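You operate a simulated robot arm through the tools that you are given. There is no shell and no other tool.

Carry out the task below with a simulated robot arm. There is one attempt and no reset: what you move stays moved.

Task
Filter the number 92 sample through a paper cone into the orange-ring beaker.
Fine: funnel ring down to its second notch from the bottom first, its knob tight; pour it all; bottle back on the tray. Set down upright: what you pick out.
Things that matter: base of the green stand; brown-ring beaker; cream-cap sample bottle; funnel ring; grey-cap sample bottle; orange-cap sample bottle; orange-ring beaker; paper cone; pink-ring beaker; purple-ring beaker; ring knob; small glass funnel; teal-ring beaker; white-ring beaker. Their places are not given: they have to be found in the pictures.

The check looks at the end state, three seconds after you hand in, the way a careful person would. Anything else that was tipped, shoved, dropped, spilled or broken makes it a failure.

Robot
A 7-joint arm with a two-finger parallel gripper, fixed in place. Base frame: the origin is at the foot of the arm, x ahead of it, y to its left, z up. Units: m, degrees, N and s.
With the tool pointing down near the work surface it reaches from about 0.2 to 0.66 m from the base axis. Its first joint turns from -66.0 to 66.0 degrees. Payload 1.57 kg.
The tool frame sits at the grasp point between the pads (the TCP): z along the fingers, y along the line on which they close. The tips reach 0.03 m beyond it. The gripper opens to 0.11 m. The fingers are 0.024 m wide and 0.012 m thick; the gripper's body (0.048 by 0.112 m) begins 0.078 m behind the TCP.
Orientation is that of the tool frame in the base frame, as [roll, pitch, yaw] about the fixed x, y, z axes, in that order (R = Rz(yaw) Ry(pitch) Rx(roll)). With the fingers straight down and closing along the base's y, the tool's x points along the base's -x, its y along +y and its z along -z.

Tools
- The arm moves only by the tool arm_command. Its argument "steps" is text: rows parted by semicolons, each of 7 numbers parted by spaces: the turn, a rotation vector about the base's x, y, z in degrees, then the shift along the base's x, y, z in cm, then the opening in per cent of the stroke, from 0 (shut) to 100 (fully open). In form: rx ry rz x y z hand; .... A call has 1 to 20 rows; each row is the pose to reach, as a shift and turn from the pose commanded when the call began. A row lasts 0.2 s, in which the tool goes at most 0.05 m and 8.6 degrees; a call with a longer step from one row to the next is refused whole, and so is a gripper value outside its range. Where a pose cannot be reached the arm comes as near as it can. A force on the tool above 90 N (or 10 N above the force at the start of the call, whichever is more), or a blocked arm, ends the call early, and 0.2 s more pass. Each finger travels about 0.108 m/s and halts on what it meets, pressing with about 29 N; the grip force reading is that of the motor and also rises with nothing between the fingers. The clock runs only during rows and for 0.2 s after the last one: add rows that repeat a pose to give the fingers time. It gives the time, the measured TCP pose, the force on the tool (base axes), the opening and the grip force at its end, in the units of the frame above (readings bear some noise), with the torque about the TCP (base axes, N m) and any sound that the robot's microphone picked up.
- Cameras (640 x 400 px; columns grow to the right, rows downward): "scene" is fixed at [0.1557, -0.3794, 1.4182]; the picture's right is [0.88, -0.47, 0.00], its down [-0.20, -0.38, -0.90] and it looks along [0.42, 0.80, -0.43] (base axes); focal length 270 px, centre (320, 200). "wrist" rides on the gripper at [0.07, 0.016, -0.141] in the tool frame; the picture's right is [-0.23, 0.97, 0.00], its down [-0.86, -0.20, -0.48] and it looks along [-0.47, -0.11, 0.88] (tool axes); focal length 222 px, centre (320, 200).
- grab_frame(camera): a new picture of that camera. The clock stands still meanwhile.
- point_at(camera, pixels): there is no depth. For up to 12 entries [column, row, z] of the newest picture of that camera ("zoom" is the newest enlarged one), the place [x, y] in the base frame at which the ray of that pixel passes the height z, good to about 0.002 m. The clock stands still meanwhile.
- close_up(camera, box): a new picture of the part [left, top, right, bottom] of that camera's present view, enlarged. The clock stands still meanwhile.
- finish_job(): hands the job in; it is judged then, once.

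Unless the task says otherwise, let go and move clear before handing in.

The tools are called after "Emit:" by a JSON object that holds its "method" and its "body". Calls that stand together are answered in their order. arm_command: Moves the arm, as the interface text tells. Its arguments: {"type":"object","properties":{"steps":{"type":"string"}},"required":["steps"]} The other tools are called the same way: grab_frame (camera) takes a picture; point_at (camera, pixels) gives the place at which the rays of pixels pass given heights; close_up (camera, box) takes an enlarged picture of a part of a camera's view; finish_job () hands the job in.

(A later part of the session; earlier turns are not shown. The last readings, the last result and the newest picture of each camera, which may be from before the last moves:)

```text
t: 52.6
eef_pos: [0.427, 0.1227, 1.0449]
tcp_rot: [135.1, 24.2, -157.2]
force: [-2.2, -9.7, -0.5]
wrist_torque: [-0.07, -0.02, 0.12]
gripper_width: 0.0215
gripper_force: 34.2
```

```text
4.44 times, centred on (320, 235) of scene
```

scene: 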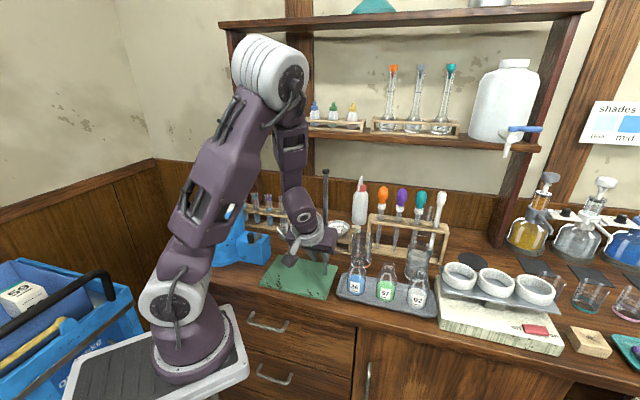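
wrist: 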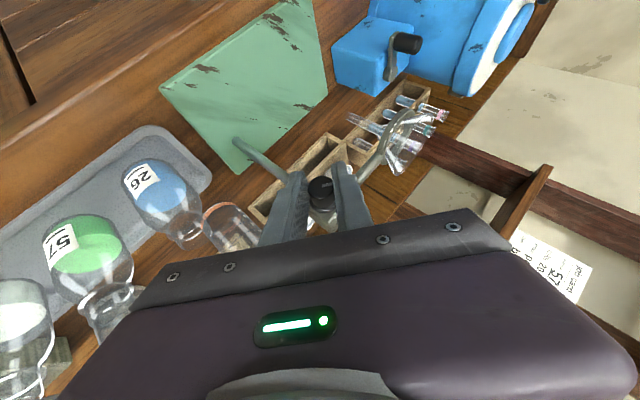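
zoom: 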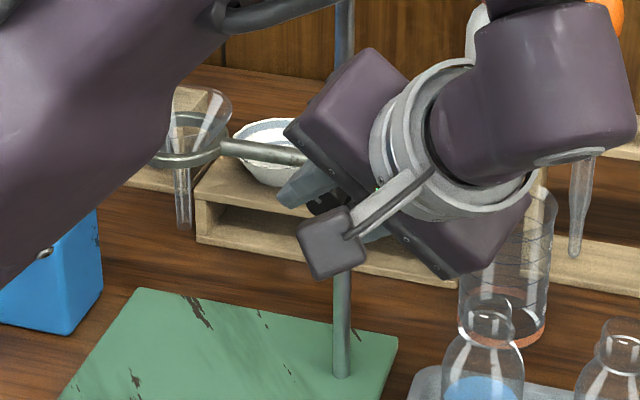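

The knob turned with the fingers by 40°. I'll open around it, swing back to no lean without touching, re-grip and turn another 40°.

Emit:
{"method": "arm_command", "body": {"steps": "0 0 0 0 0 0 30; 0 0 0 0 0 0 40; -5.66 -5.66 0 -0.1 0.1 0.1 40; -11.3 -11.3 0 -0.21 0.21 0.18 40; -17 -17 0 -0.33 0.33 0.24 40; -22.6 -22.6 0 -0.45 0.45 0.28 40; -28.3 -28.3 0 -0.57 0.57 0.29 40; -28.3 -28.3 0 -0.57 0.57 0.29 25; -28.3 -28.3 0 -0.57 0.57 0.29 8; -28.3 -28.3 0 -0.57 0.57 0.29 5; -28.3 -28.3 0 -0.57 0.57 0.29 5"}}

Emit:
{"method": "close_up", "body": {"camera": "wrist", "box": [260, 130, 400, 240]}}

```text
t: 55.0
eef_pos: [0.4227, 0.1297, 1.0466]
tcp_rot: [-180.0, 32.4, -135.0]
force: [5.6, -4.0, 0.0]
wrist_torque: [0.3, -0.38, 0.04]
gripper_width: 0.021
gripper_force: 34.8
```

```text
3.64 times, centred on (330, 185) of wrist
```

zoom: 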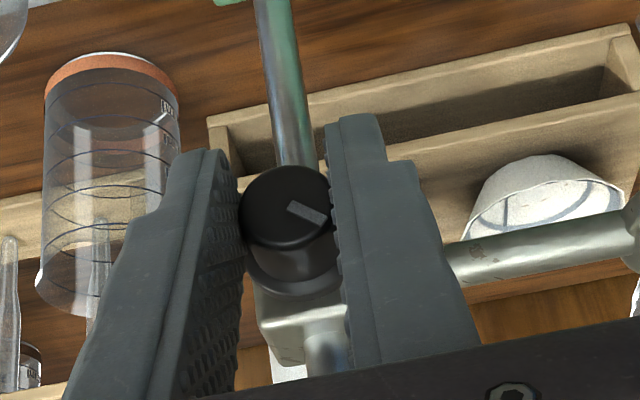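

The pointer is now about 45° from the tight mark, and the ring height is unchanged. I'll turn clockwise again by 44°, watching torque.

Emit:
{"method": "arm_command", "body": {"steps": "5.66 5.66 0 0.12 -0.12 -0.01 5; 11.3 11.3 0 0.24 -0.24 -0.05 5; 17 17 0 0.36 -0.36 -0.11 5; 22.6 22.6 0 0.47 -0.47 -0.19 5; 28.3 28.3 0 0.57 -0.57 -0.29 5; 31 31 0 0.61 -0.61 -0.35 5; 31 31 0 0.61 -0.61 -0.35 5"}}

Emit:
{"method": "close_up", "body": {"camera": "wrist", "box": [260, 130, 400, 240]}}

```text
t: 56.6
eef_pos: [0.429, 0.124, 1.045]
tcp_rot: [131.2, 22.7, -158.7]
force: [10.4, 5.8, -0.4]
wrist_torque: [0.3, -0.36, -0.4]
gripper_width: 0.0214
gripper_force: 34.9
```

```text
3.64 times, centred on (330, 185) of wrist
```

zoom: 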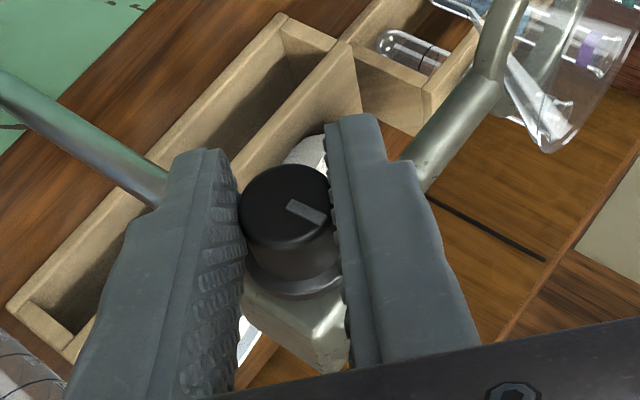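

The knob is back to about its original angle, slightly past. I'll test tightness with a gentle 2 mm upward pull, since a loose clamp would give only a few newtons.

Emit:
{"method": "arm_command", "body": {"steps": "0 0 0 0 0 0.1 5; 0 0 0 0 0 0.2 5; 0 0 0 0 0 0.2 5"}}

Emit:
{"method": "arm_command", "body": {"steps": "0 0 0 0 0 -0.1 5; 0 0 0 0 0 -0.2 5; 0 0 0 0 0 -0.2 5"}}

```text
t: 57.4
eef_pos: [0.4282, 0.1215, 1.0454]
tcp_rot: [131.4, 22.8, -158.7]
force: [13.3, 9.5, -28.6]
wrist_torque: [-0.38, -0.03, 0.03]
gripper_width: 0.0212
gripper_force: 34.8
```

```text
t: 58.2
eef_pos: [0.4288, 0.1233, 1.0443]
tcp_rot: [131.2, 22.6, -158.8]
force: [6.9, -7.9, 5.6]
wrist_torque: [0.05, -0.13, -0.07]
gripper_width: 0.0212
gripper_force: 34.6
```

A 2 mm pull now gives 28.6 N without movement, so the clamp is tight. I'll release, withdraw and inspect the knob and ring.

Emit:
{"method": "arm_command", "body": {"steps": "0 0 0 0 0 0 30; 0 0 0 0 0 0 45; 0 0 0 0.05 -1.2 0.9 50; 0 0 0 0.1 -2.4 1.8 50; 0 0 0 0.15 -3.6 2.7 50; 0 0 0 0.2 -4.7 3.6 50; -5.66 -5.66 0 0 -5 5 50; -11.3 -11.3 0 -1 -5 7 50; -17 -17 0 -2 -5 9 50; -22.6 -22.6 0 -3 -5 11 50; -28.3 -28.3 0 -4 -5 13 50; -31 -31 0 -5 -5 15 50; -31 -31 0 -5 -5 15 50"}}

Emit:
{"method": "grab_frame", "body": {"camera": "scene"}}

Emit:
{"method": "grab_frame", "body": {"camera": "wrist"}}

Emit:
{"method": "close_up", "body": {"camera": "scene", "box": [260, 190, 360, 290]}}

Emit:
{"method": "close_up", "body": {"camera": "scene", "box": [300, 210, 350, 250]}}

```text
t: 61.0
eef_pos: [0.3773, 0.0739, 1.195]
tcp_rot: [-179.8, 32.4, -135.0]
force: [0.3, -0.4, -0.4]
wrist_torque: [0.02, -0.04, -0.01]
gripper_width: 0.0553
gripper_force: 0.1
```

```text
taken
```

scene: 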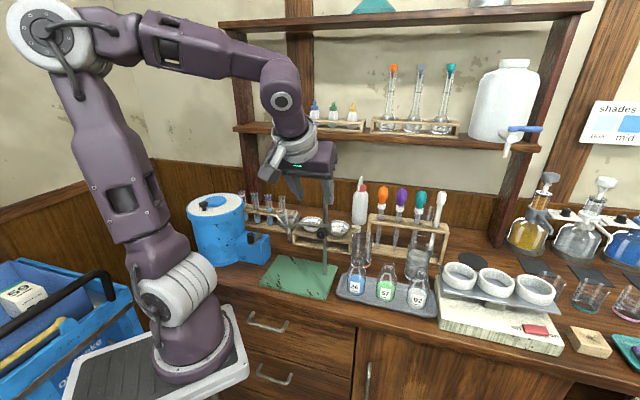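

```text
taken
```

wrist: 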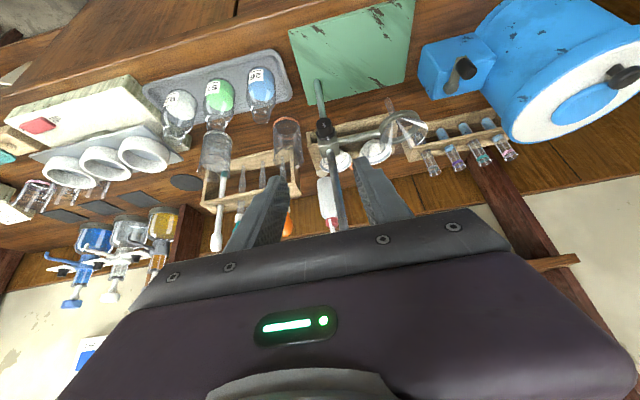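

```text
4.00 times, centred on (310, 240) of scene
```

zoom: 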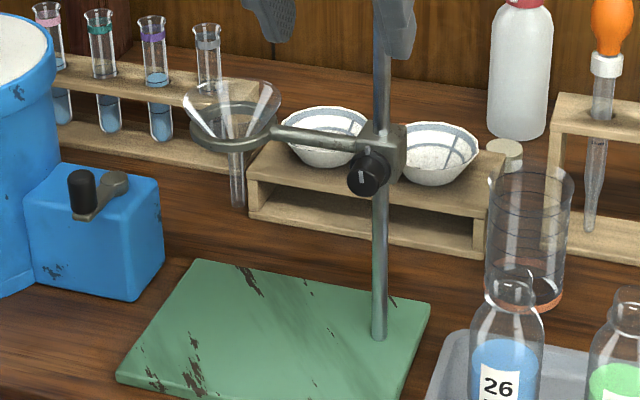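

```text
10.00 times, centred on (325, 230) of scene
```

zoom: 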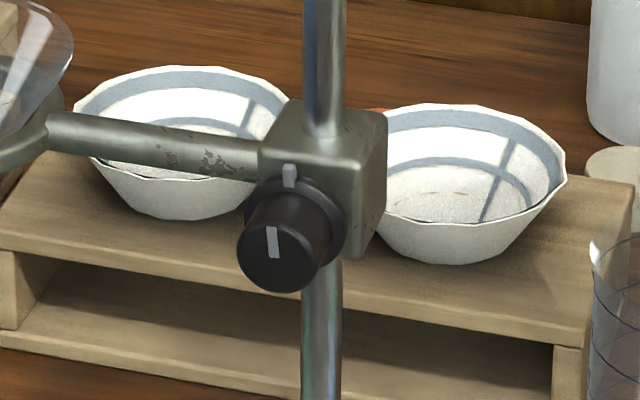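

The ring sits in the second notch with the funnel upright. The pointer is about 9° short of vertical compared with the start, so I'll re-grip at a right lean and turn the last bit clockwise for a proper tightening.

Emit:
{"method": "arm_command", "body": {"steps": "5.3 5.3 0 1 0.2 -2.5 50; 10.6 10.6 0 2.2 0.5 -5 50; 15.9 15.9 0 3.3 0.8 -8 50; 21.2 21.2 0 4.37 0.97 -10.5 50; 21.2 21.2 0 4.53 2.3 -12 45; 21.2 21.2 0 4.69 3.7 -13.5 45; 21.2 21.2 0 4.84 5.02 -14.91 45; 21.2 21.2 0 4.84 5.02 -14.91 45"}}

Emit:
{"method": "close_up", "body": {"camera": "wrist", "box": [260, 130, 400, 240]}}

```text
t: 62.8
eef_pos: [0.4264, 0.1224, 1.045]
tcp_rot: [145.8, 27.6, -152.7]
force: [-0.3, 0.2, -0.9]
wrist_torque: [0.03, -0.01, 0.0]
gripper_width: 0.0494
gripper_force: 0.0
```

```text
3.64 times, centred on (330, 185) of wrist
```

zoom: 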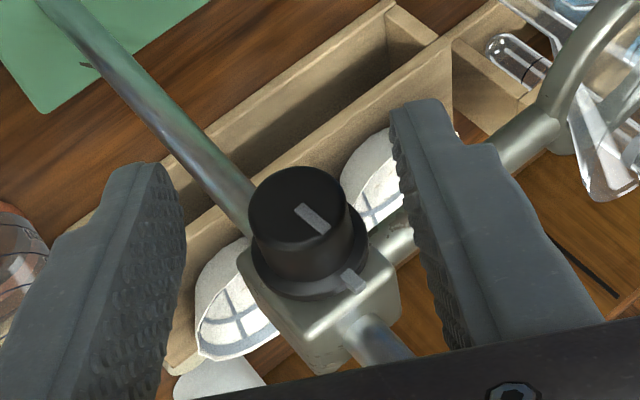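

The knob is about 2 mm off-centre between the fingers at zoom (298,207). I'll correct that, close, and turn 14° clockwise while watching torque.

Emit:
{"method": "arm_command", "body": {"steps": "0 0 0 -0.12 0.12 0.1 45; 0 0 0 -0.12 0.12 0.1 25; 0 0 0 -0.12 0.12 0.1 8; 0 0 0 -0.12 0.12 0.1 5; 0 0 0 -0.12 0.12 0.1 5"}}

Emit:
{"method": "arm_command", "body": {"steps": "5 5 0 0.09 -0.09 -0.1 5; 10 10 0 0.18 -0.18 -0.2 5; 10 10 0 0.18 -0.18 -0.2 5"}}

Emit:
{"method": "close_up", "body": {"camera": "wrist", "box": [260, 130, 400, 240]}}

```text
t: 64.0
eef_pos: [0.426, 0.124, 1.0467]
tcp_rot: [145.7, 27.7, -152.6]
force: [1.5, -1.4, 0.2]
wrist_torque: [0.08, -0.1, -0.01]
gripper_width: 0.0213
gripper_force: 34.3
```

```text
t: 64.8
eef_pos: [0.4274, 0.1224, 1.0447]
tcp_rot: [131.0, 22.6, -158.7]
force: [-1.9, -4.9, -4.6]
wrist_torque: [-0.45, -0.12, 0.21]
gripper_width: 0.0212
gripper_force: 34.3
```

```text
3.64 times, centred on (330, 185) of wrist
```

zoom: 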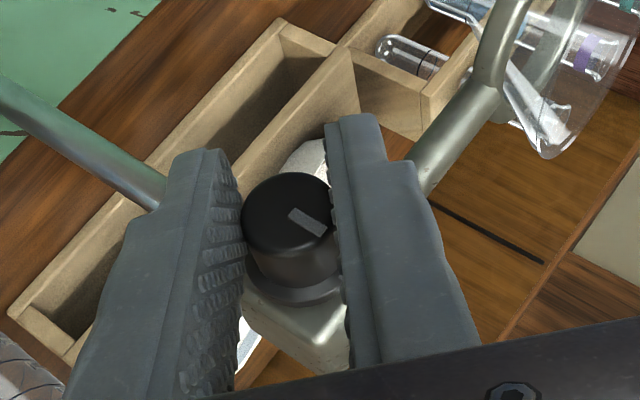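

There is now about 0.4 N·m of resisting torque about the knob axis, so the knob is fully tight. I'll release, withdraw and check.

Emit:
{"method": "arm_command", "body": {"steps": "0 0 0 0 0 0 30; 0 0 0 0 0 0 45; 0 0 0 0.05 -1.2 0.9 50; 0 0 0 0.1 -2.4 1.8 50; 0 0 0 0.15 -3.6 2.7 50; 0 0 0 0.2 -4.7 3.6 50; -5.66 -5.66 0 0 -5 5 50; -11.3 -11.3 0 -1 -5 7 50; -17 -17 0 -2 -5 9 50; -22.6 -22.6 0 -3 -5 11 50; -28.3 -28.3 0 -4 -5 13 50; -31 -31 0 -5 -5 15 50; -31 -31 0 -5 -5 15 50"}}

Emit:
{"method": "grab_frame", "body": {"camera": "scene"}}

Emit:
{"method": "grab_frame", "body": {"camera": "wrist"}}

Emit:
{"method": "close_up", "body": {"camera": "scene", "box": [300, 210, 350, 250]}}

Emit:
{"method": "close_up", "body": {"camera": "scene", "box": [270, 200, 310, 250]}}

Emit:
{"method": "close_up", "body": {"camera": "wrist", "box": [370, 90, 440, 160]}}

```text
t: 67.6
eef_pos: [0.3768, 0.0747, 1.196]
tcp_rot: [179.7, 32.4, -135.2]
force: [-0.2, -0.1, -0.4]
wrist_torque: [-0.04, 0.0, 0.0]
gripper_width: 0.0551
gripper_force: 0.0
```

```text
taken
```

scene: 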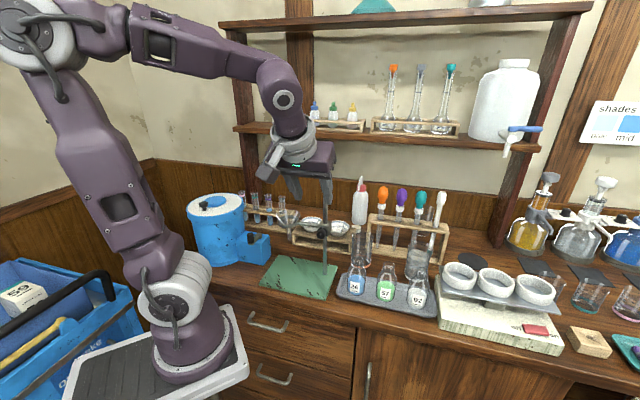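

```text
taken
```

wrist: 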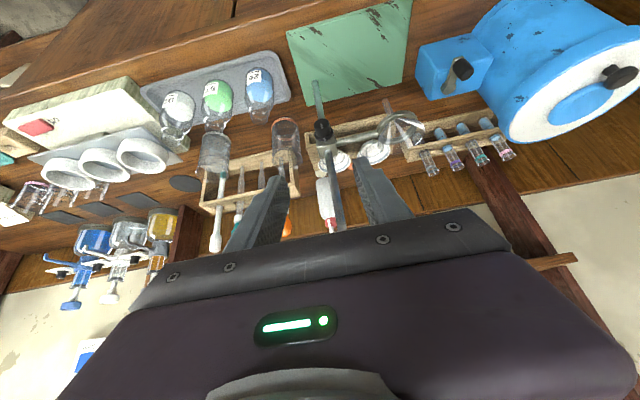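

```text
10.00 times, centred on (325, 230) of scene
```

zoom: 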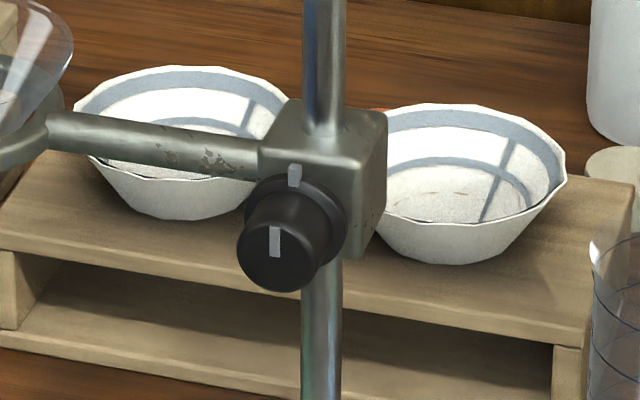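

```text
8.00 times, centred on (290, 225) of scene
```

zoom: 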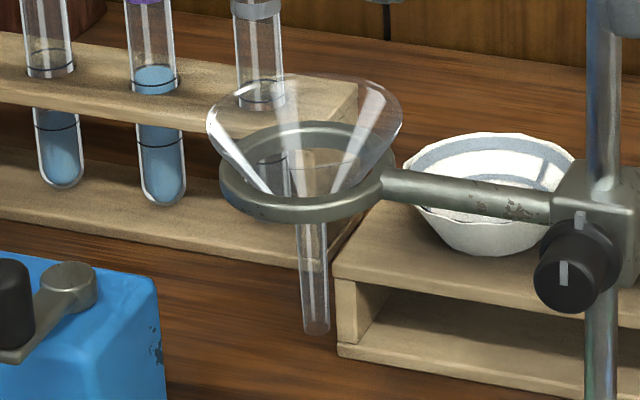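

```text
5.71 times, centred on (405, 125) of wrist
```

zoom: 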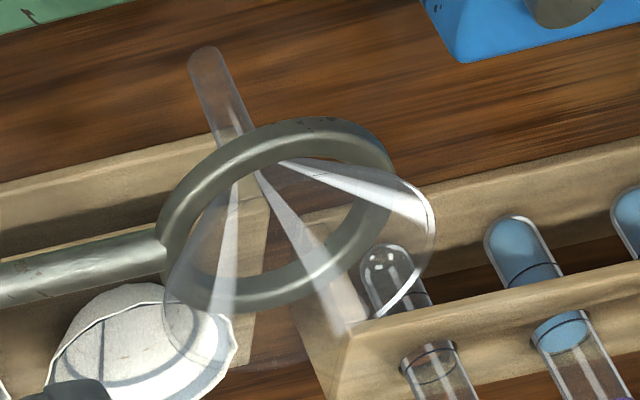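

The pointer is vertical again and tight, with the funnel seated. Now I'll measure the stem tip, funnel rim, beaker rim and paper cones.

Emit:
{"method": "point_at", "body": {"camera": "scene", "pixels": [[289.6, 241.25, 0.94], [289.6, 241.25, 0.95], [289.6, 241.25, 0.96], [289.6, 241.25, 0.97], [362.6, 236, 0.94], [362.6, 236, 0.95], [362.6, 236, 0.96], [360.4, 265.5, 0.857], [289, 214, 1.06], [289, 214, 1.07]]}}

Emit:
{"method": "point_at", "body": {"camera": "wrist", "pixels": [[384.5, 98.7, 0.94], [384.5, 98.7, 0.95], [384.5, 98.7, 0.96], [384.5, 98.7, 0.97]]}}

Emit:
{"method": "close_up", "body": {"camera": "wrist", "box": [250, 100, 330, 180]}}

```text
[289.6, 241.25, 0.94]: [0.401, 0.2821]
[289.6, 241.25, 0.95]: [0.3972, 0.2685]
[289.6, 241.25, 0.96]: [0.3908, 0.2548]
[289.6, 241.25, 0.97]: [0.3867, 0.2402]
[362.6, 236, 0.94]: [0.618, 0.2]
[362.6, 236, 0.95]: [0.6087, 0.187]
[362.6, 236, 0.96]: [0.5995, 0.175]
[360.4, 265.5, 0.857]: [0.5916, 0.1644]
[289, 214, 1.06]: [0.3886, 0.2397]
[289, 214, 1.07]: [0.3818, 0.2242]
```

```text
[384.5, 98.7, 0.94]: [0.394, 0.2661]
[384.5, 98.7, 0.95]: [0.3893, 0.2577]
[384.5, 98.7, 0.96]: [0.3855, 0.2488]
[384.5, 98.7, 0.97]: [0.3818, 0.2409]
```

```text
5.00 times, centred on (290, 140) of wrist
```

zoom: 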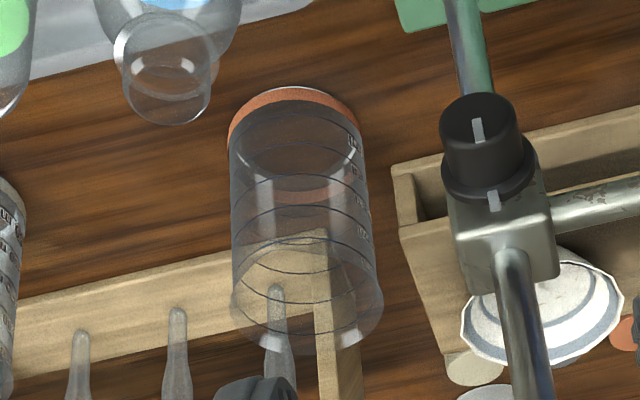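

The stem tip is near (0.388, 0.249, 0.964). Whether the beaker can slide under it depends on the beaker's exact height, so I'll measure its rim from both cameras.

Emit:
{"method": "point_at", "body": {"camera": "wrist", "pixels": [[294, 163, 0.95], [294, 163, 0.96], [294, 163, 0.97], [291.5, 127, 0.857], [285.6, 119, 0.857], [283, 122, 0.857], [298, 120, 0.857]]}}

Emit:
{"method": "point_at", "body": {"camera": "scene", "pixels": [[362.5, 236.4, 0.955], [362.5, 236.4, 0.965], [360.4, 264, 0.857], [351.6, 235, 0.96], [373.3, 237, 0.96], [351, 263, 0.857], [370.4, 263, 0.857]]}}

Emit:
{"method": "close_up", "body": {"camera": "wrist", "box": [330, 140, 400, 180]}}

Emit:
{"method": "close_up", "body": {"camera": "wrist", "box": [150, 60, 290, 150]}}

```text
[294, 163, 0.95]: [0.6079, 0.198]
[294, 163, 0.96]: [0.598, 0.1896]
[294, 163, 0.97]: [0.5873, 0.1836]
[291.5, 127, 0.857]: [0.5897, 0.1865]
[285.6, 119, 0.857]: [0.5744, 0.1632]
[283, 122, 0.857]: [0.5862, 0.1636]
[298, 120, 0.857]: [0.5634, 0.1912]
```

```text
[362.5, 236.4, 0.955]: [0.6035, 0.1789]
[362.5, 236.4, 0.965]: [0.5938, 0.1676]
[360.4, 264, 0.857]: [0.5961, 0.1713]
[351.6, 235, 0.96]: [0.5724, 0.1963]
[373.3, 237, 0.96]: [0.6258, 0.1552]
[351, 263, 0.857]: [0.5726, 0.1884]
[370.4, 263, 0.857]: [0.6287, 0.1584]
```

```text
9.14 times, centred on (365, 160) of wrist
```

zoom: 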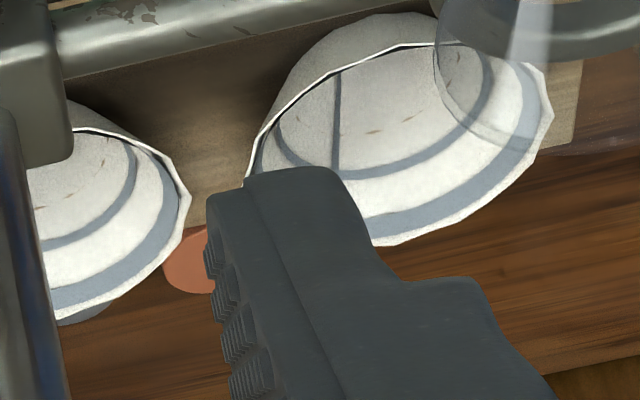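

```text
4.44 times, centred on (220, 105) of wrist
```

zoom: 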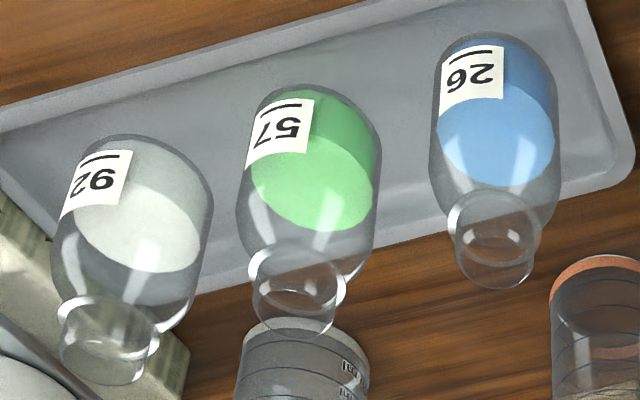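

The beaker centre is (0.5965, 0.172) and its rim is about 10.5 cm above its base, so on the stand base the rim and stem tip are within a few millimetres. I'll first bring the beaker to the front of the base and compare directly. I'm moving above it now with a 25° tilt that keeps the camera clear of bottle 26.

Emit:
{"method": "arm_command", "body": {"steps": "-1.7 1.7 0 2 -2 -2 60; -3.5 3.5 0 4 -4 -5 75; -5.2 5.2 0 6.15 -6.15 -7.6 75; -5.2 5.2 0 9.2 -3.1 -10 75; -5.2 5.2 0 12.2 -0.1 -12 75; -5.2 5.2 0 15.2 2.9 -14 75; -5.2 5.2 0 17.3 5 -14.9 75; -5.2 5.2 0 17.3 5 -14.9 75"}}

Emit:
{"method": "grab_frame", "body": {"camera": "wrist"}}

Emit:
{"method": "grab_frame", "body": {"camera": "scene"}}

Emit:
{"method": "close_up", "body": {"camera": "wrist", "box": [200, 60, 440, 230]}}

```text
t: 69.4
eef_pos: [0.551, 0.123, 1.0448]
tcp_rot: [179.7, 25.0, -135.2]
force: [0.8, 0.6, 0.2]
wrist_torque: [-0.01, 0.01, 0.01]
gripper_width: 0.0823
gripper_force: 0.0
```

```text
taken
```

wrist: 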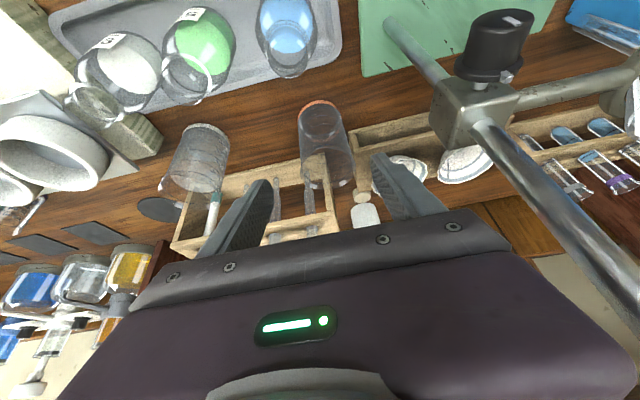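

```text
taken
```

scene: 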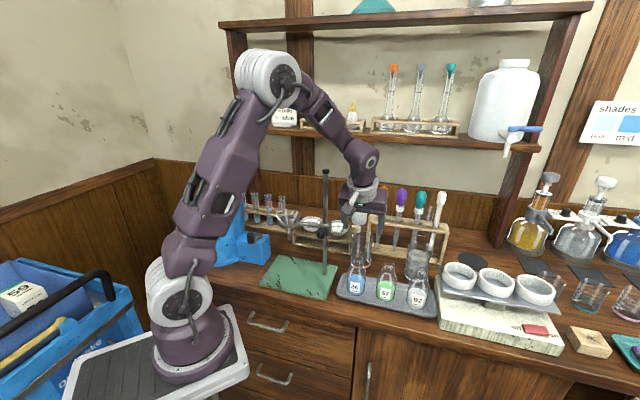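

```text
2.35 times, centred on (320, 145) of wrist
```

zoom: 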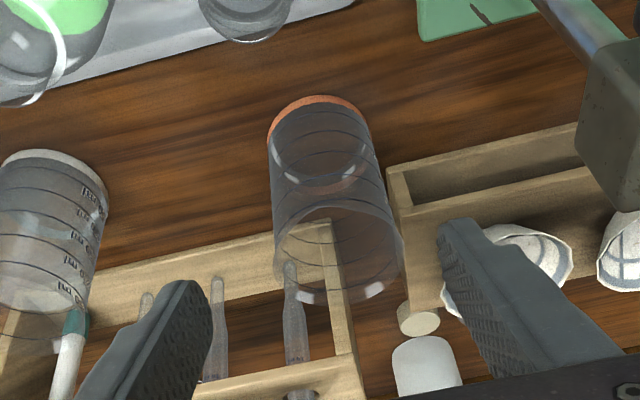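

The beaker is well placed in view, with its base centre near wrist (320,118) and rim centre near (328.5,169). I'll compute its position and height from here.

Emit:
{"method": "point_at", "body": {"camera": "wrist", "pixels": [[320, 118.2, 0.857], [328.5, 168.8, 0.94], [328.5, 168.8, 0.95], [328.5, 168.8, 0.96], [328.5, 168.8, 0.97], [319, 101.2, 0.857], [297.5, 117, 0.857], [341, 117, 0.857], [372, 147, 0.91], [355, 136, 0.857]]}}

Emit:
{"method": "close_up", "body": {"camera": "wrist", "box": [280, 80, 380, 210]}}

```text
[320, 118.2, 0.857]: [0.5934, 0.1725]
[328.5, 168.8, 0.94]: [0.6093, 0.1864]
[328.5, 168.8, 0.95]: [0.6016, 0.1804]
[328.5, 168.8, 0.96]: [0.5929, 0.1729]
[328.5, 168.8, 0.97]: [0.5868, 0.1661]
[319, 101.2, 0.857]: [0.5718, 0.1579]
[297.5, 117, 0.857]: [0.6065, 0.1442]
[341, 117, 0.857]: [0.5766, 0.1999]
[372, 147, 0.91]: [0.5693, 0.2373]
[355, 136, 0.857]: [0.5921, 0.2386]
```

```text
3.08 times, centred on (330, 145) of wrist
```

zoom: 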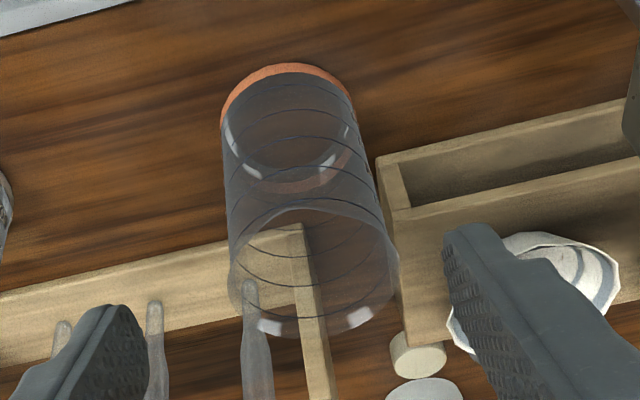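

The beaker is 6.3 cm wide and about 10.4 cm tall, centred at (0.594, 0.1725). I'll descend along the fingers to grip it slightly above mid-height.

Emit:
{"method": "arm_command", "body": {"steps": "0 0 0 1.3 1.5 -4 70; 0 0 0 2.6 3 -8 70; 0 0 0 3.3 3.8 -10.5 70; 0 0 0 3.87 4.5 -12.5 70; 0 0 0 3.87 4.5 -12.5 70"}}

Emit:
{"method": "grab_frame", "body": {"camera": "wrist"}}

Emit:
{"method": "close_up", "body": {"camera": "scene", "box": [320, 200, 420, 300]}}

```text
t: 70.6
eef_pos: [0.5891, 0.1664, 0.9189]
tcp_rot: [179.7, 25.0, -135.1]
force: [-0.8, 0.2, 0.3]
wrist_torque: [0.03, 0.03, -0.01]
gripper_width: 0.0772
gripper_force: 0.0
```

```text
taken
```

wrist: 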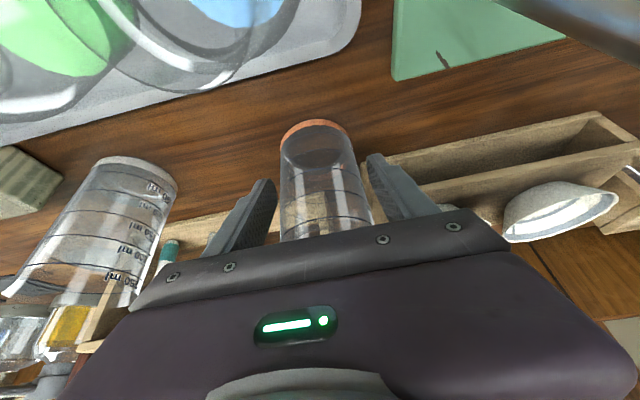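

```text
4.00 times, centred on (370, 250) of scene
```

zoom: 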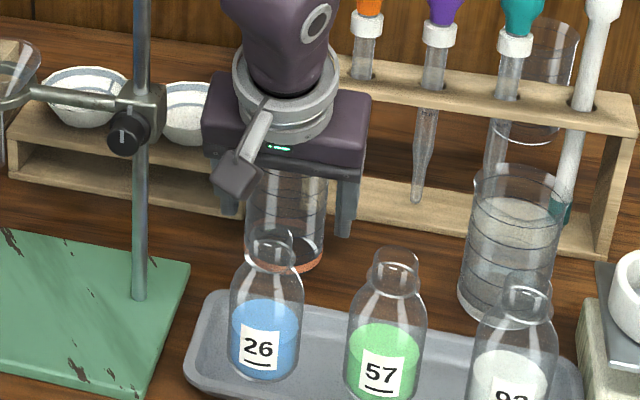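

The beaker sits between the pads with small gaps on each side. I'll close gently.

Emit:
{"method": "arm_command", "body": {"steps": "0 0 0 0 0 0 60; 0 0 0 0 0 0 54; 0 0 0 0 0 0 52; 0 0 0 0 0 0 52"}}

Emit:
{"method": "close_up", "body": {"camera": "wrist", "box": [230, 90, 430, 240]}}

```text
t: 71.6
eef_pos: [0.5895, 0.1657, 0.9181]
tcp_rot: [179.7, 25.0, -135.3]
force: [0.2, -0.4, 0.3]
wrist_torque: [0.0, -0.01, -0.01]
gripper_width: 0.0607
gripper_force: 29.2
```

```text
2.67 times, centred on (330, 165) of wrist
```

zoom: 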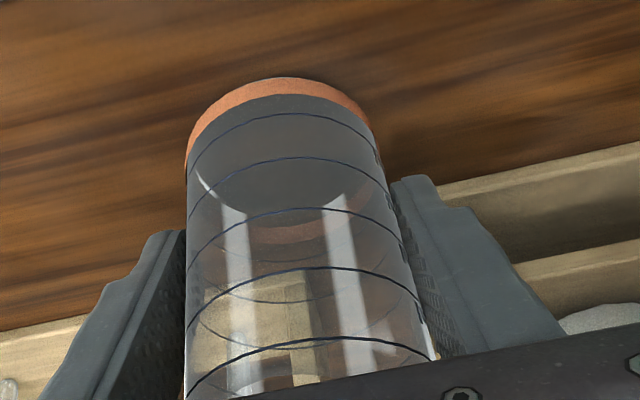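

The beaker is gripped at 60.7 mm with balanced forces. Before lifting I'll check where the shelf edge is relative to the wrist.

Emit:
{"method": "point_at", "body": {"camera": "scene", "pixels": [[470, 228, 0.857], [300, 193, 0.857], [400, 147, 1.2], [400, 147, 1.25], [400, 147, 1.3], [520, 143, 1.25]]}}

Emit:
{"method": "arm_command", "body": {"steps": "0 0 0 0 0 0.3 50; 0 0 0 0 0 1 50; 0 0 0 -0.5 -0.5 3 50; 0 0 0 -1 -1 5 50; 0 0 0 -1 -1 5 50"}}

```text
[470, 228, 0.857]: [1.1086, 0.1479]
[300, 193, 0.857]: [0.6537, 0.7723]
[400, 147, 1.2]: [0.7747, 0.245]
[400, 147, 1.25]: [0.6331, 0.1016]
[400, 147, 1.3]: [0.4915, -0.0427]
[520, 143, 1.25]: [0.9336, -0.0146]
```

```text
t: 72.8
eef_pos: [0.5783, 0.1589, 0.9696]
tcp_rot: [179.6, 25.0, -135.1]
force: [0.1, -0.1, -1.0]
wrist_torque: [-0.01, 0.03, 0.0]
gripper_width: 0.0608
gripper_force: 28.8
```

The wall is at depth ~0.89 and the shelf is well behind the wrist. I'll lift the beaker above bottle 26, bring it forward, and carry it left in front of the knob to the front of the green base.

Emit:
{"method": "arm_command", "body": {"steps": "0 0 0 0 0 3 50; 0 0 0 0 0 6.5 50; 0 0 0 0 0 9.5 50; 0 0 0 -2.83 -2.83 9.5 50; 0 0 0 -5.66 -5.66 9.5 50; 0 0 0 -8.49 -8.49 9.5 50; 0 0 0 -11 -11 9.5 50; 0 0 0 -12.37 -12.37 9.5 50; 0 0 0 -15.55 -9.19 9.5 50; 0 0 0 -18.74 -6.01 9.5 50; 0 0 0 -21.92 -2.83 9.5 50; 0 0 0 -25.1 0.35 9.5 50; 0 0 0 -26.44 1.7 9.5 50; 0 0 0 -26.44 1.7 9.5 50"}}

Emit:
{"method": "grab_frame", "body": {"camera": "scene"}}

Emit:
{"method": "grab_frame", "body": {"camera": "wrist"}}

```text
t: 75.8
eef_pos: [0.3142, 0.1746, 1.0659]
tcp_rot: [179.6, 25.2, -135.1]
force: [-0.5, 0.1, -1.2]
wrist_torque: [0.0, 0.02, 0.04]
gripper_width: 0.0609
gripper_force: 29.1
```

```text
taken
```

scene: 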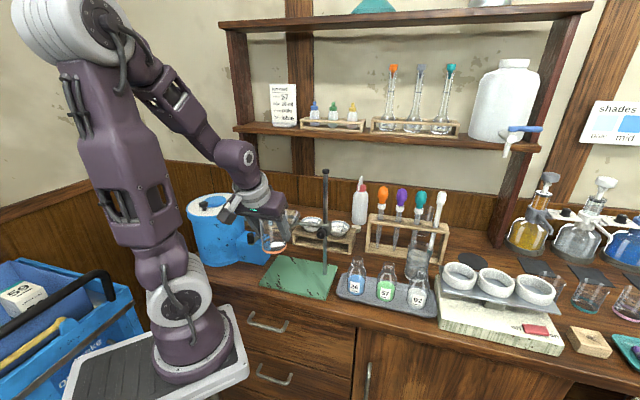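

```text
taken
```

wrist: 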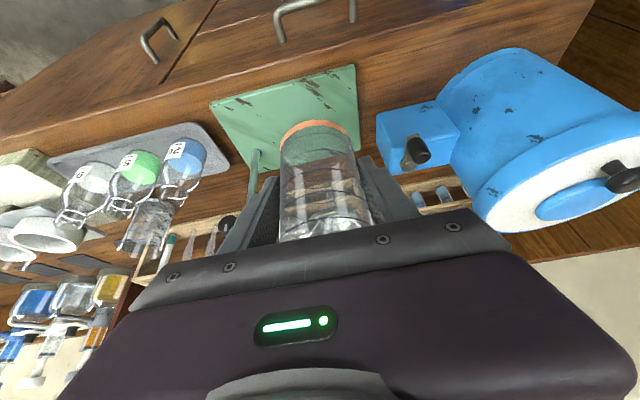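

The beaker hangs over the front of the green base. Before lowering I'll check the clearance to the blue box on the left at wrist (380–458,110–175).

Emit:
{"method": "point_at", "body": {"camera": "wrist", "pixels": [[378, 113, 0.93], [378, 130, 0.857], [403, 175, 0.857], [405, 160, 0.96], [211, 103, 0.866], [355, 66, 0.866], [361, 152, 0.866]]}}

Emit:
{"method": "close_up", "body": {"camera": "scene", "box": [230, 180, 350, 300]}}

```text
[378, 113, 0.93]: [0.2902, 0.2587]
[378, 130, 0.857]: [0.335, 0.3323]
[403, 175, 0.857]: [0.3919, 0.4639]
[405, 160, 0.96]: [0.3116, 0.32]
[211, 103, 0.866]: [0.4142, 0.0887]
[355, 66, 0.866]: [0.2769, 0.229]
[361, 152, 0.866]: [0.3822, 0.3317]
```

```text
3.33 times, centred on (290, 240) of scene
```

zoom: 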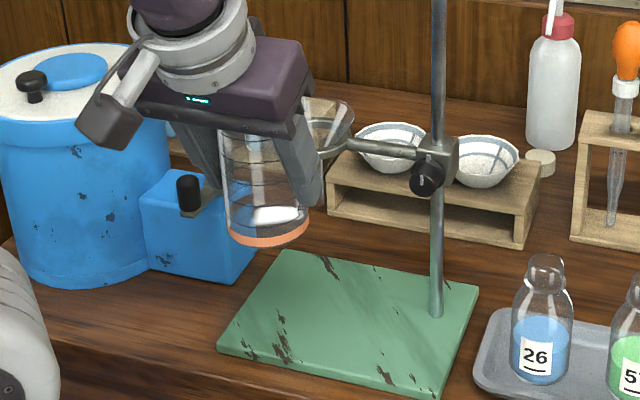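

The base's left edge is at u≈0.035 and the blue box is beyond it, so there is room. I'll lower the beaker, then move it slightly inward onto the base, stopping just above contact.

Emit:
{"method": "arm_command", "body": {"steps": "0 0 0 0 0 -4 50; 0 0 0 0 0 -8 50; 0 0 0 0.8 0.8 -11 50; 0 0 0 1.7 1.7 -12 50; 0 0 0 2.55 2.55 -12.6 50; 0 0 0 2.55 2.55 -12.9 50; 0 0 0 2.55 2.55 -13.2 50; 0 0 0 2.55 2.55 -13.2 50"}}

Emit:
{"method": "grab_frame", "body": {"camera": "scene"}}

Emit:
{"method": "close_up", "body": {"camera": "scene", "box": [240, 200, 340, 300]}}

Emit:
{"method": "grab_frame", "body": {"camera": "wrist"}}

```text
t: 77.6
eef_pos: [0.2658, 0.2307, 0.9746]
tcp_rot: [179.6, 25.1, -135.2]
force: [-0.5, 0.0, -1.0]
wrist_torque: [-0.01, -0.02, -0.01]
gripper_width: 0.0611
gripper_force: 29.3
out of reach, approached as far as the arm can: row 1, 2, 3, 4, 5, 6, 7, 8
```

```text
taken
```

scene: 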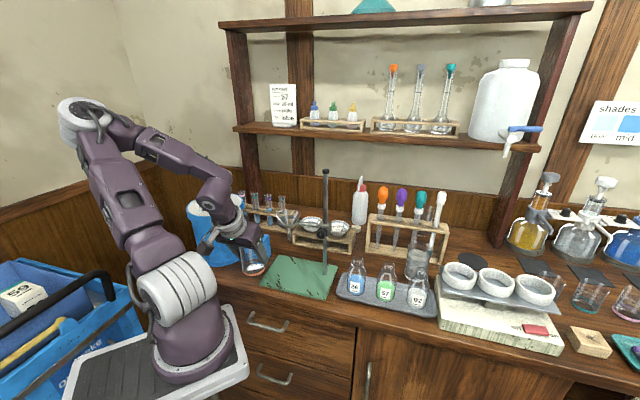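

```text
4.00 times, centred on (290, 250) of scene
```

zoom: 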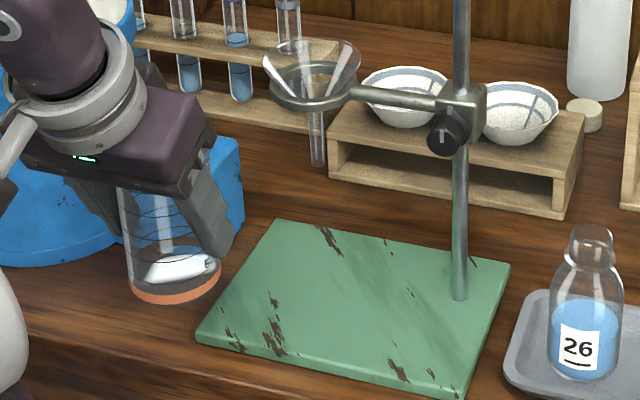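

```text
taken
```

wrist: 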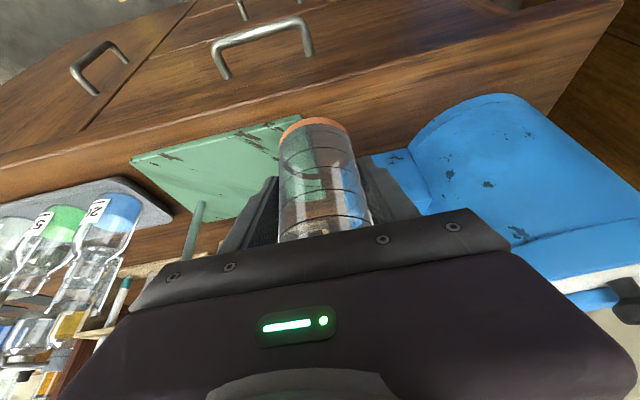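

The arm could not follow: it drifted to (0.266, 0.231, 0.975), to the left of the base, because a steep outward tilt this close to the robot isn't reachable. Nothing was touched. I'll lift clear first, then locate the blue tank before replanning.

Emit:
{"method": "arm_command", "body": {"steps": "0 0 0 0.5 -0.5 2 50; 0 0 0 1.5 -1.5 4.5 50; 0 0 0 3 -3 7 50; 0 0 0 4.5 -4.5 9.5 50; 0 0 0 5 -5 11 50; 0 0 0 5 -5 11 50"}}

Emit:
{"method": "grab_frame", "body": {"camera": "scene"}}

Emit:
{"method": "point_at", "body": {"camera": "scene", "pixels": [[213, 266, 0.857], [197, 250, 0.857], [188, 208, 1.04], [246, 205, 1.04], [216, 198, 1.04], [253, 233, 0.96], [271, 240, 0.93], [268, 258, 0.857], [240, 262, 0.857]]}}

```text
t: 79.0
eef_pos: [0.3183, 0.1786, 1.0872]
tcp_rot: [179.7, 25.0, -135.2]
force: [-0.1, 0.2, -1.0]
wrist_torque: [0.0, -0.01, 0.02]
gripper_width: 0.0609
gripper_force: 29.3
```

```text
taken
```

scene: 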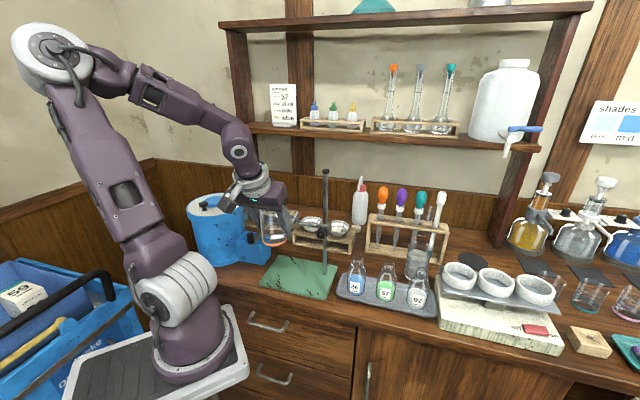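

```text
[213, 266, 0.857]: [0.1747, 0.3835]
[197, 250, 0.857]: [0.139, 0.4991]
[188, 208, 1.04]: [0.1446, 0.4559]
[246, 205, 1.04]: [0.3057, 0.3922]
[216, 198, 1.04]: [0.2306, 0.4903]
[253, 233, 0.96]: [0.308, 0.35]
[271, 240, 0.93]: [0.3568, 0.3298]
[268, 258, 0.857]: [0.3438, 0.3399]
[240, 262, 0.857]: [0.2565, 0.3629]
```

The tank is at about (0.225, 0.45) and its valve box stays left of u≈0.02. I'll raise the beaker and rotate the tool -90° about vertical, so it tilts from the left side where the wrist has more room.

Emit:
{"method": "arm_command", "body": {"steps": "0 0 0 0 0 3 50; 0 0 0 0 0 6 50; 0 0 -8.2 0 0 6.5 50; 0 0 -16.4 0 0 6.5 50; 0 0 -24.6 0 0 6.5 50; 0 0 -32.8 0 0 6.5 50; 0 0 -41 0 0 6.5 50; 0 0 -49.2 0 0 6.5 50; 0 0 -57.4 0 0 6.5 50; 0 0 -65.6 0 0 6.5 50; 0 0 -73.8 0 0 6.5 50; 0 0 -82 0 0 6.5 50; 0 0 -90 0 0 6.5 50; 0 0 -90 0 0 6.5 50"}}

Emit:
{"method": "grab_frame", "body": {"camera": "scene"}}

Emit:
{"method": "grab_frame", "body": {"camera": "wrist"}}

```text
t: 82.0
eef_pos: [0.3182, 0.1803, 1.1507]
tcp_rot: [179.7, 25.1, 134.8]
force: [1.4, -0.1, -1.0]
wrist_torque: [0.01, 0.0, -0.02]
gripper_width: 0.061
gripper_force: 29.1
```

```text
taken
```

scene: 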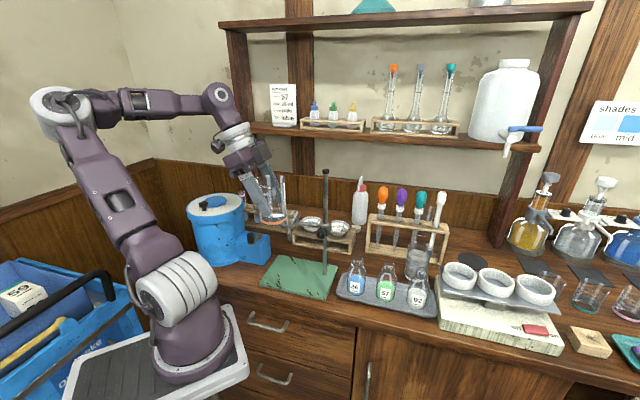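

```text
taken
```

wrist: 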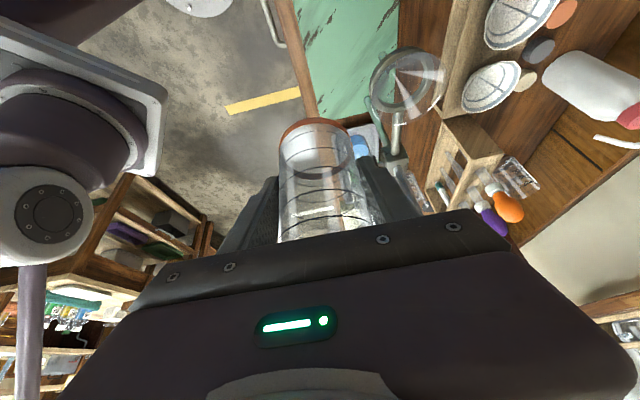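

The rotated pose works: the funnel rim (radius about 3.4 cm) is visible at wrist (405,85) and is clear of the beaker. I'll lower at the front of the base, watching for reach problems.

Emit:
{"method": "arm_command", "body": {"steps": "0 0 0 0 0 -4 50; 0 0 0 0 0 -8 50; 0 0 0 0 0 -12 50; 0 0 0 0 0 -14 50; 0 0 0 0 0 -14 50"}}

Emit:
{"method": "grab_frame", "body": {"camera": "scene"}}

Emit:
{"method": "close_up", "body": {"camera": "scene", "box": [230, 180, 350, 300]}}

```text
t: 83.2
eef_pos: [0.3165, 0.1787, 1.0225]
tcp_rot: [179.5, 24.8, 134.9]
force: [-0.4, 0.3, -0.9]
wrist_torque: [0.02, -0.05, -0.01]
gripper_width: 0.0608
gripper_force: 28.7
out of reach, approached as far as the arm can: row 4, 5
```

```text
taken
```

scene: 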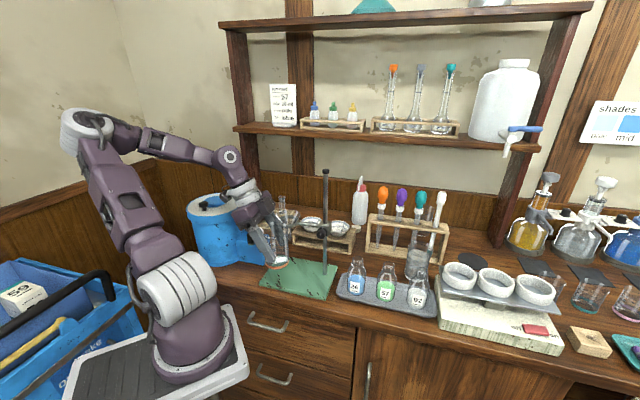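

```text
3.33 times, centred on (290, 240) of scene
```

zoom: 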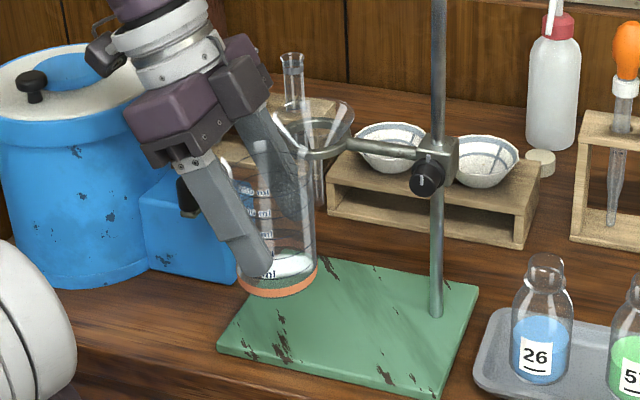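

At this pose too the arm stops at z≈1.02. The previous yaw worked well slightly farther right, where I operated the knob, so I'll go back up, return to that yaw, and set the beaker down temporarily on the base right-front at u≈0.15.

Emit:
{"method": "arm_command", "body": {"steps": "0 0 0 0 0 4 50; 0 0 0 0 0 8 50; 0 0 0 0 0 12 50; 0 0 8.2 0 0 13 50; 0 0 16.4 0 0 13 50; 0 0 24.6 0 0 13 50; 0 0 32.8 0 0 13 50; 0 0 41 0 0 13 50; 0 0 49.2 0 0 13 50; 0 0 57.4 0 0 13 50; 0 0 65.6 0 0 13 50; 0 0 73.8 0 0 13 50; 0 0 82 0 0 13 50; 0 0 90 0 0 13 50; 0 0 90 2 -1 13 50; 0 0 90 4 -2 13 50; 0 0 90 6.1 -1.3 13 50; 0 0 90 6.1 -1.3 13 50"}}

Emit:
{"method": "grab_frame", "body": {"camera": "wrist"}}

Emit:
{"method": "grab_frame", "body": {"camera": "scene"}}

```text
t: 87.0
eef_pos: [0.3792, 0.1678, 1.1503]
tcp_rot: [179.6, 25.0, -135.0]
force: [-0.2, -0.4, -0.5]
wrist_torque: [-0.04, 0.02, 0.02]
gripper_width: 0.0606
gripper_force: 29.3
```

```text
taken
```

wrist: 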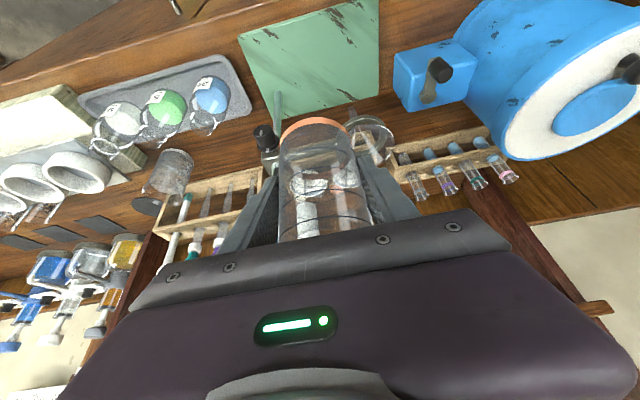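

```text
taken
```

scene: 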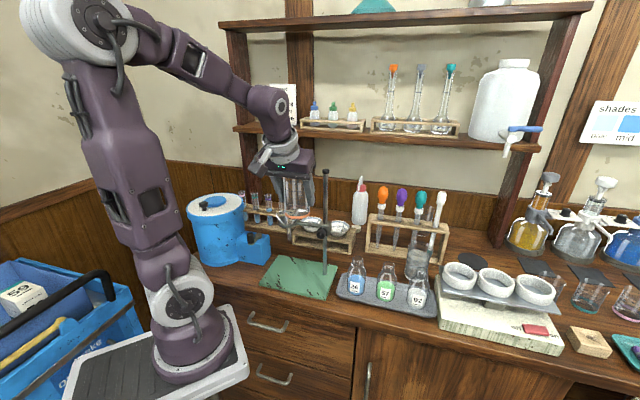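

The wrist view shows the beaker beside the funnel and left of the knob. I'll shift 6 mm away from the knob and descend in stages.

Emit:
{"method": "arm_command", "body": {"steps": "0 0 0 -0.6 0 0 50; 0 0 0 -0.6 0 -3 50; 0 0 0 -0.6 0 -6 50; 0 0 0 -0.6 0 -9 50; 0 0 0 -0.6 0 -12 50; 0 0 0 -0.6 0 -15 50; 0 0 0 -0.6 0 -15 50"}}

Emit:
{"method": "grab_frame", "body": {"camera": "scene"}}

Emit:
{"method": "close_up", "body": {"camera": "scene", "box": [230, 180, 350, 300]}}

```text
t: 88.6
eef_pos: [0.3707, 0.1656, 1.0014]
tcp_rot: [179.6, 24.9, -135.1]
force: [-0.1, 0.3, -0.6]
wrist_torque: [-0.02, 0.02, -0.01]
gripper_width: 0.0607
gripper_force: 29.3
```

```text
taken
```

scene: 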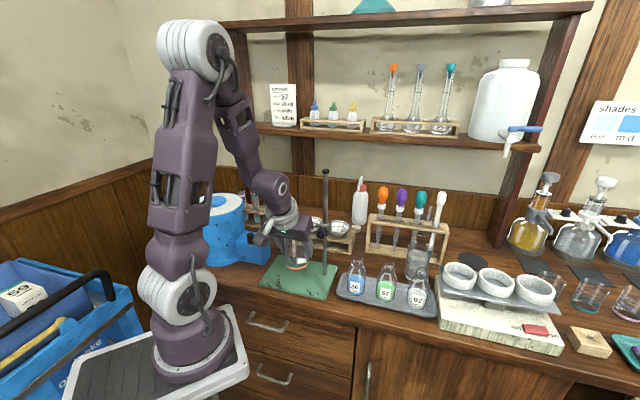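

```text
3.33 times, centred on (290, 240) of scene
```

zoom: 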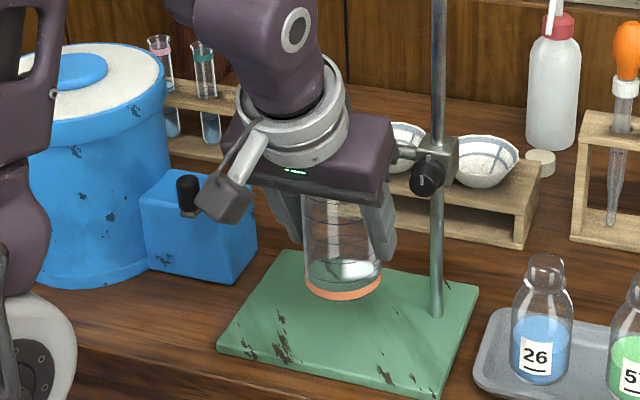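

This descent is fully reachable. I'll continue down to the base, approaching contact in small steps.

Emit:
{"method": "arm_command", "body": {"steps": "0 0 0 0 0 -3 50; 0 0 0 0 0 -5.5 50; 0 0 0 0 0 -6.4 50; 0 0 0 0 0 -6.8 50; 0 0 0 0 0 -6.8 50"}}

Emit:
{"method": "arm_command", "body": {"steps": "0 0 0 0 0 -0.2 50; 0 0 0 0 0 -0.2 50"}}

Emit:
{"method": "arm_command", "body": {"steps": "0 0 0 0 0 -0.2 50; 0 0 0 0 0 -0.2 50"}}

Emit:
{"method": "close_up", "body": {"camera": "scene", "box": [230, 180, 350, 300]}}

Emit:
{"method": "grab_frame", "body": {"camera": "wrist"}}

```text
t: 89.8
eef_pos: [0.3718, 0.1655, 0.9343]
tcp_rot: [179.7, 25.0, -135.3]
force: [0.2, 0.0, -1.1]
wrist_torque: [-0.01, -0.01, 0.01]
gripper_width: 0.0606
gripper_force: 29.0
```

```text
t: 90.4
eef_pos: [0.371, 0.1655, 0.9317]
tcp_rot: [179.7, 25.0, -135.2]
force: [0.4, 0.4, -0.9]
wrist_torque: [-0.03, -0.01, 0.03]
gripper_width: 0.061
gripper_force: 28.9
```

```text
t: 91.0
eef_pos: [0.3722, 0.1668, 0.93]
tcp_rot: [179.7, 25.1, -135.0]
force: [-3.3, 0.9, 15.4]
wrist_torque: [0.11, -0.31, 0.07]
gripper_width: 0.0608
gripper_force: 28.9
```

```text
3.33 times, centred on (290, 240) of scene
```

zoom: 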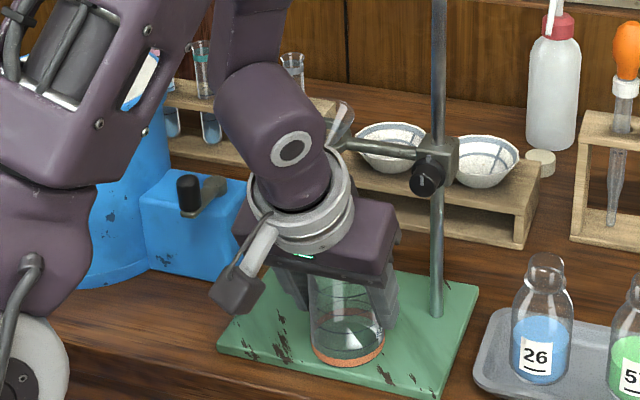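

```text
taken
```

wrist: 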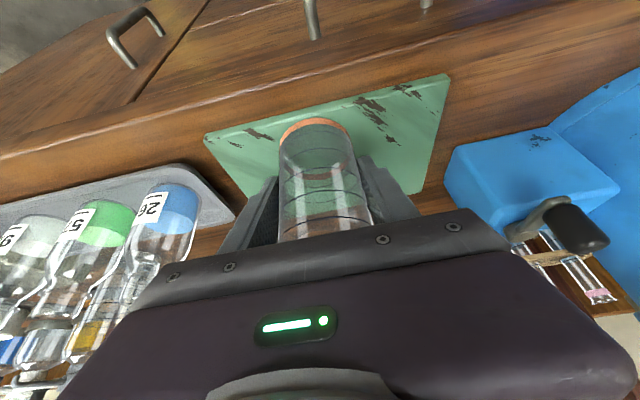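

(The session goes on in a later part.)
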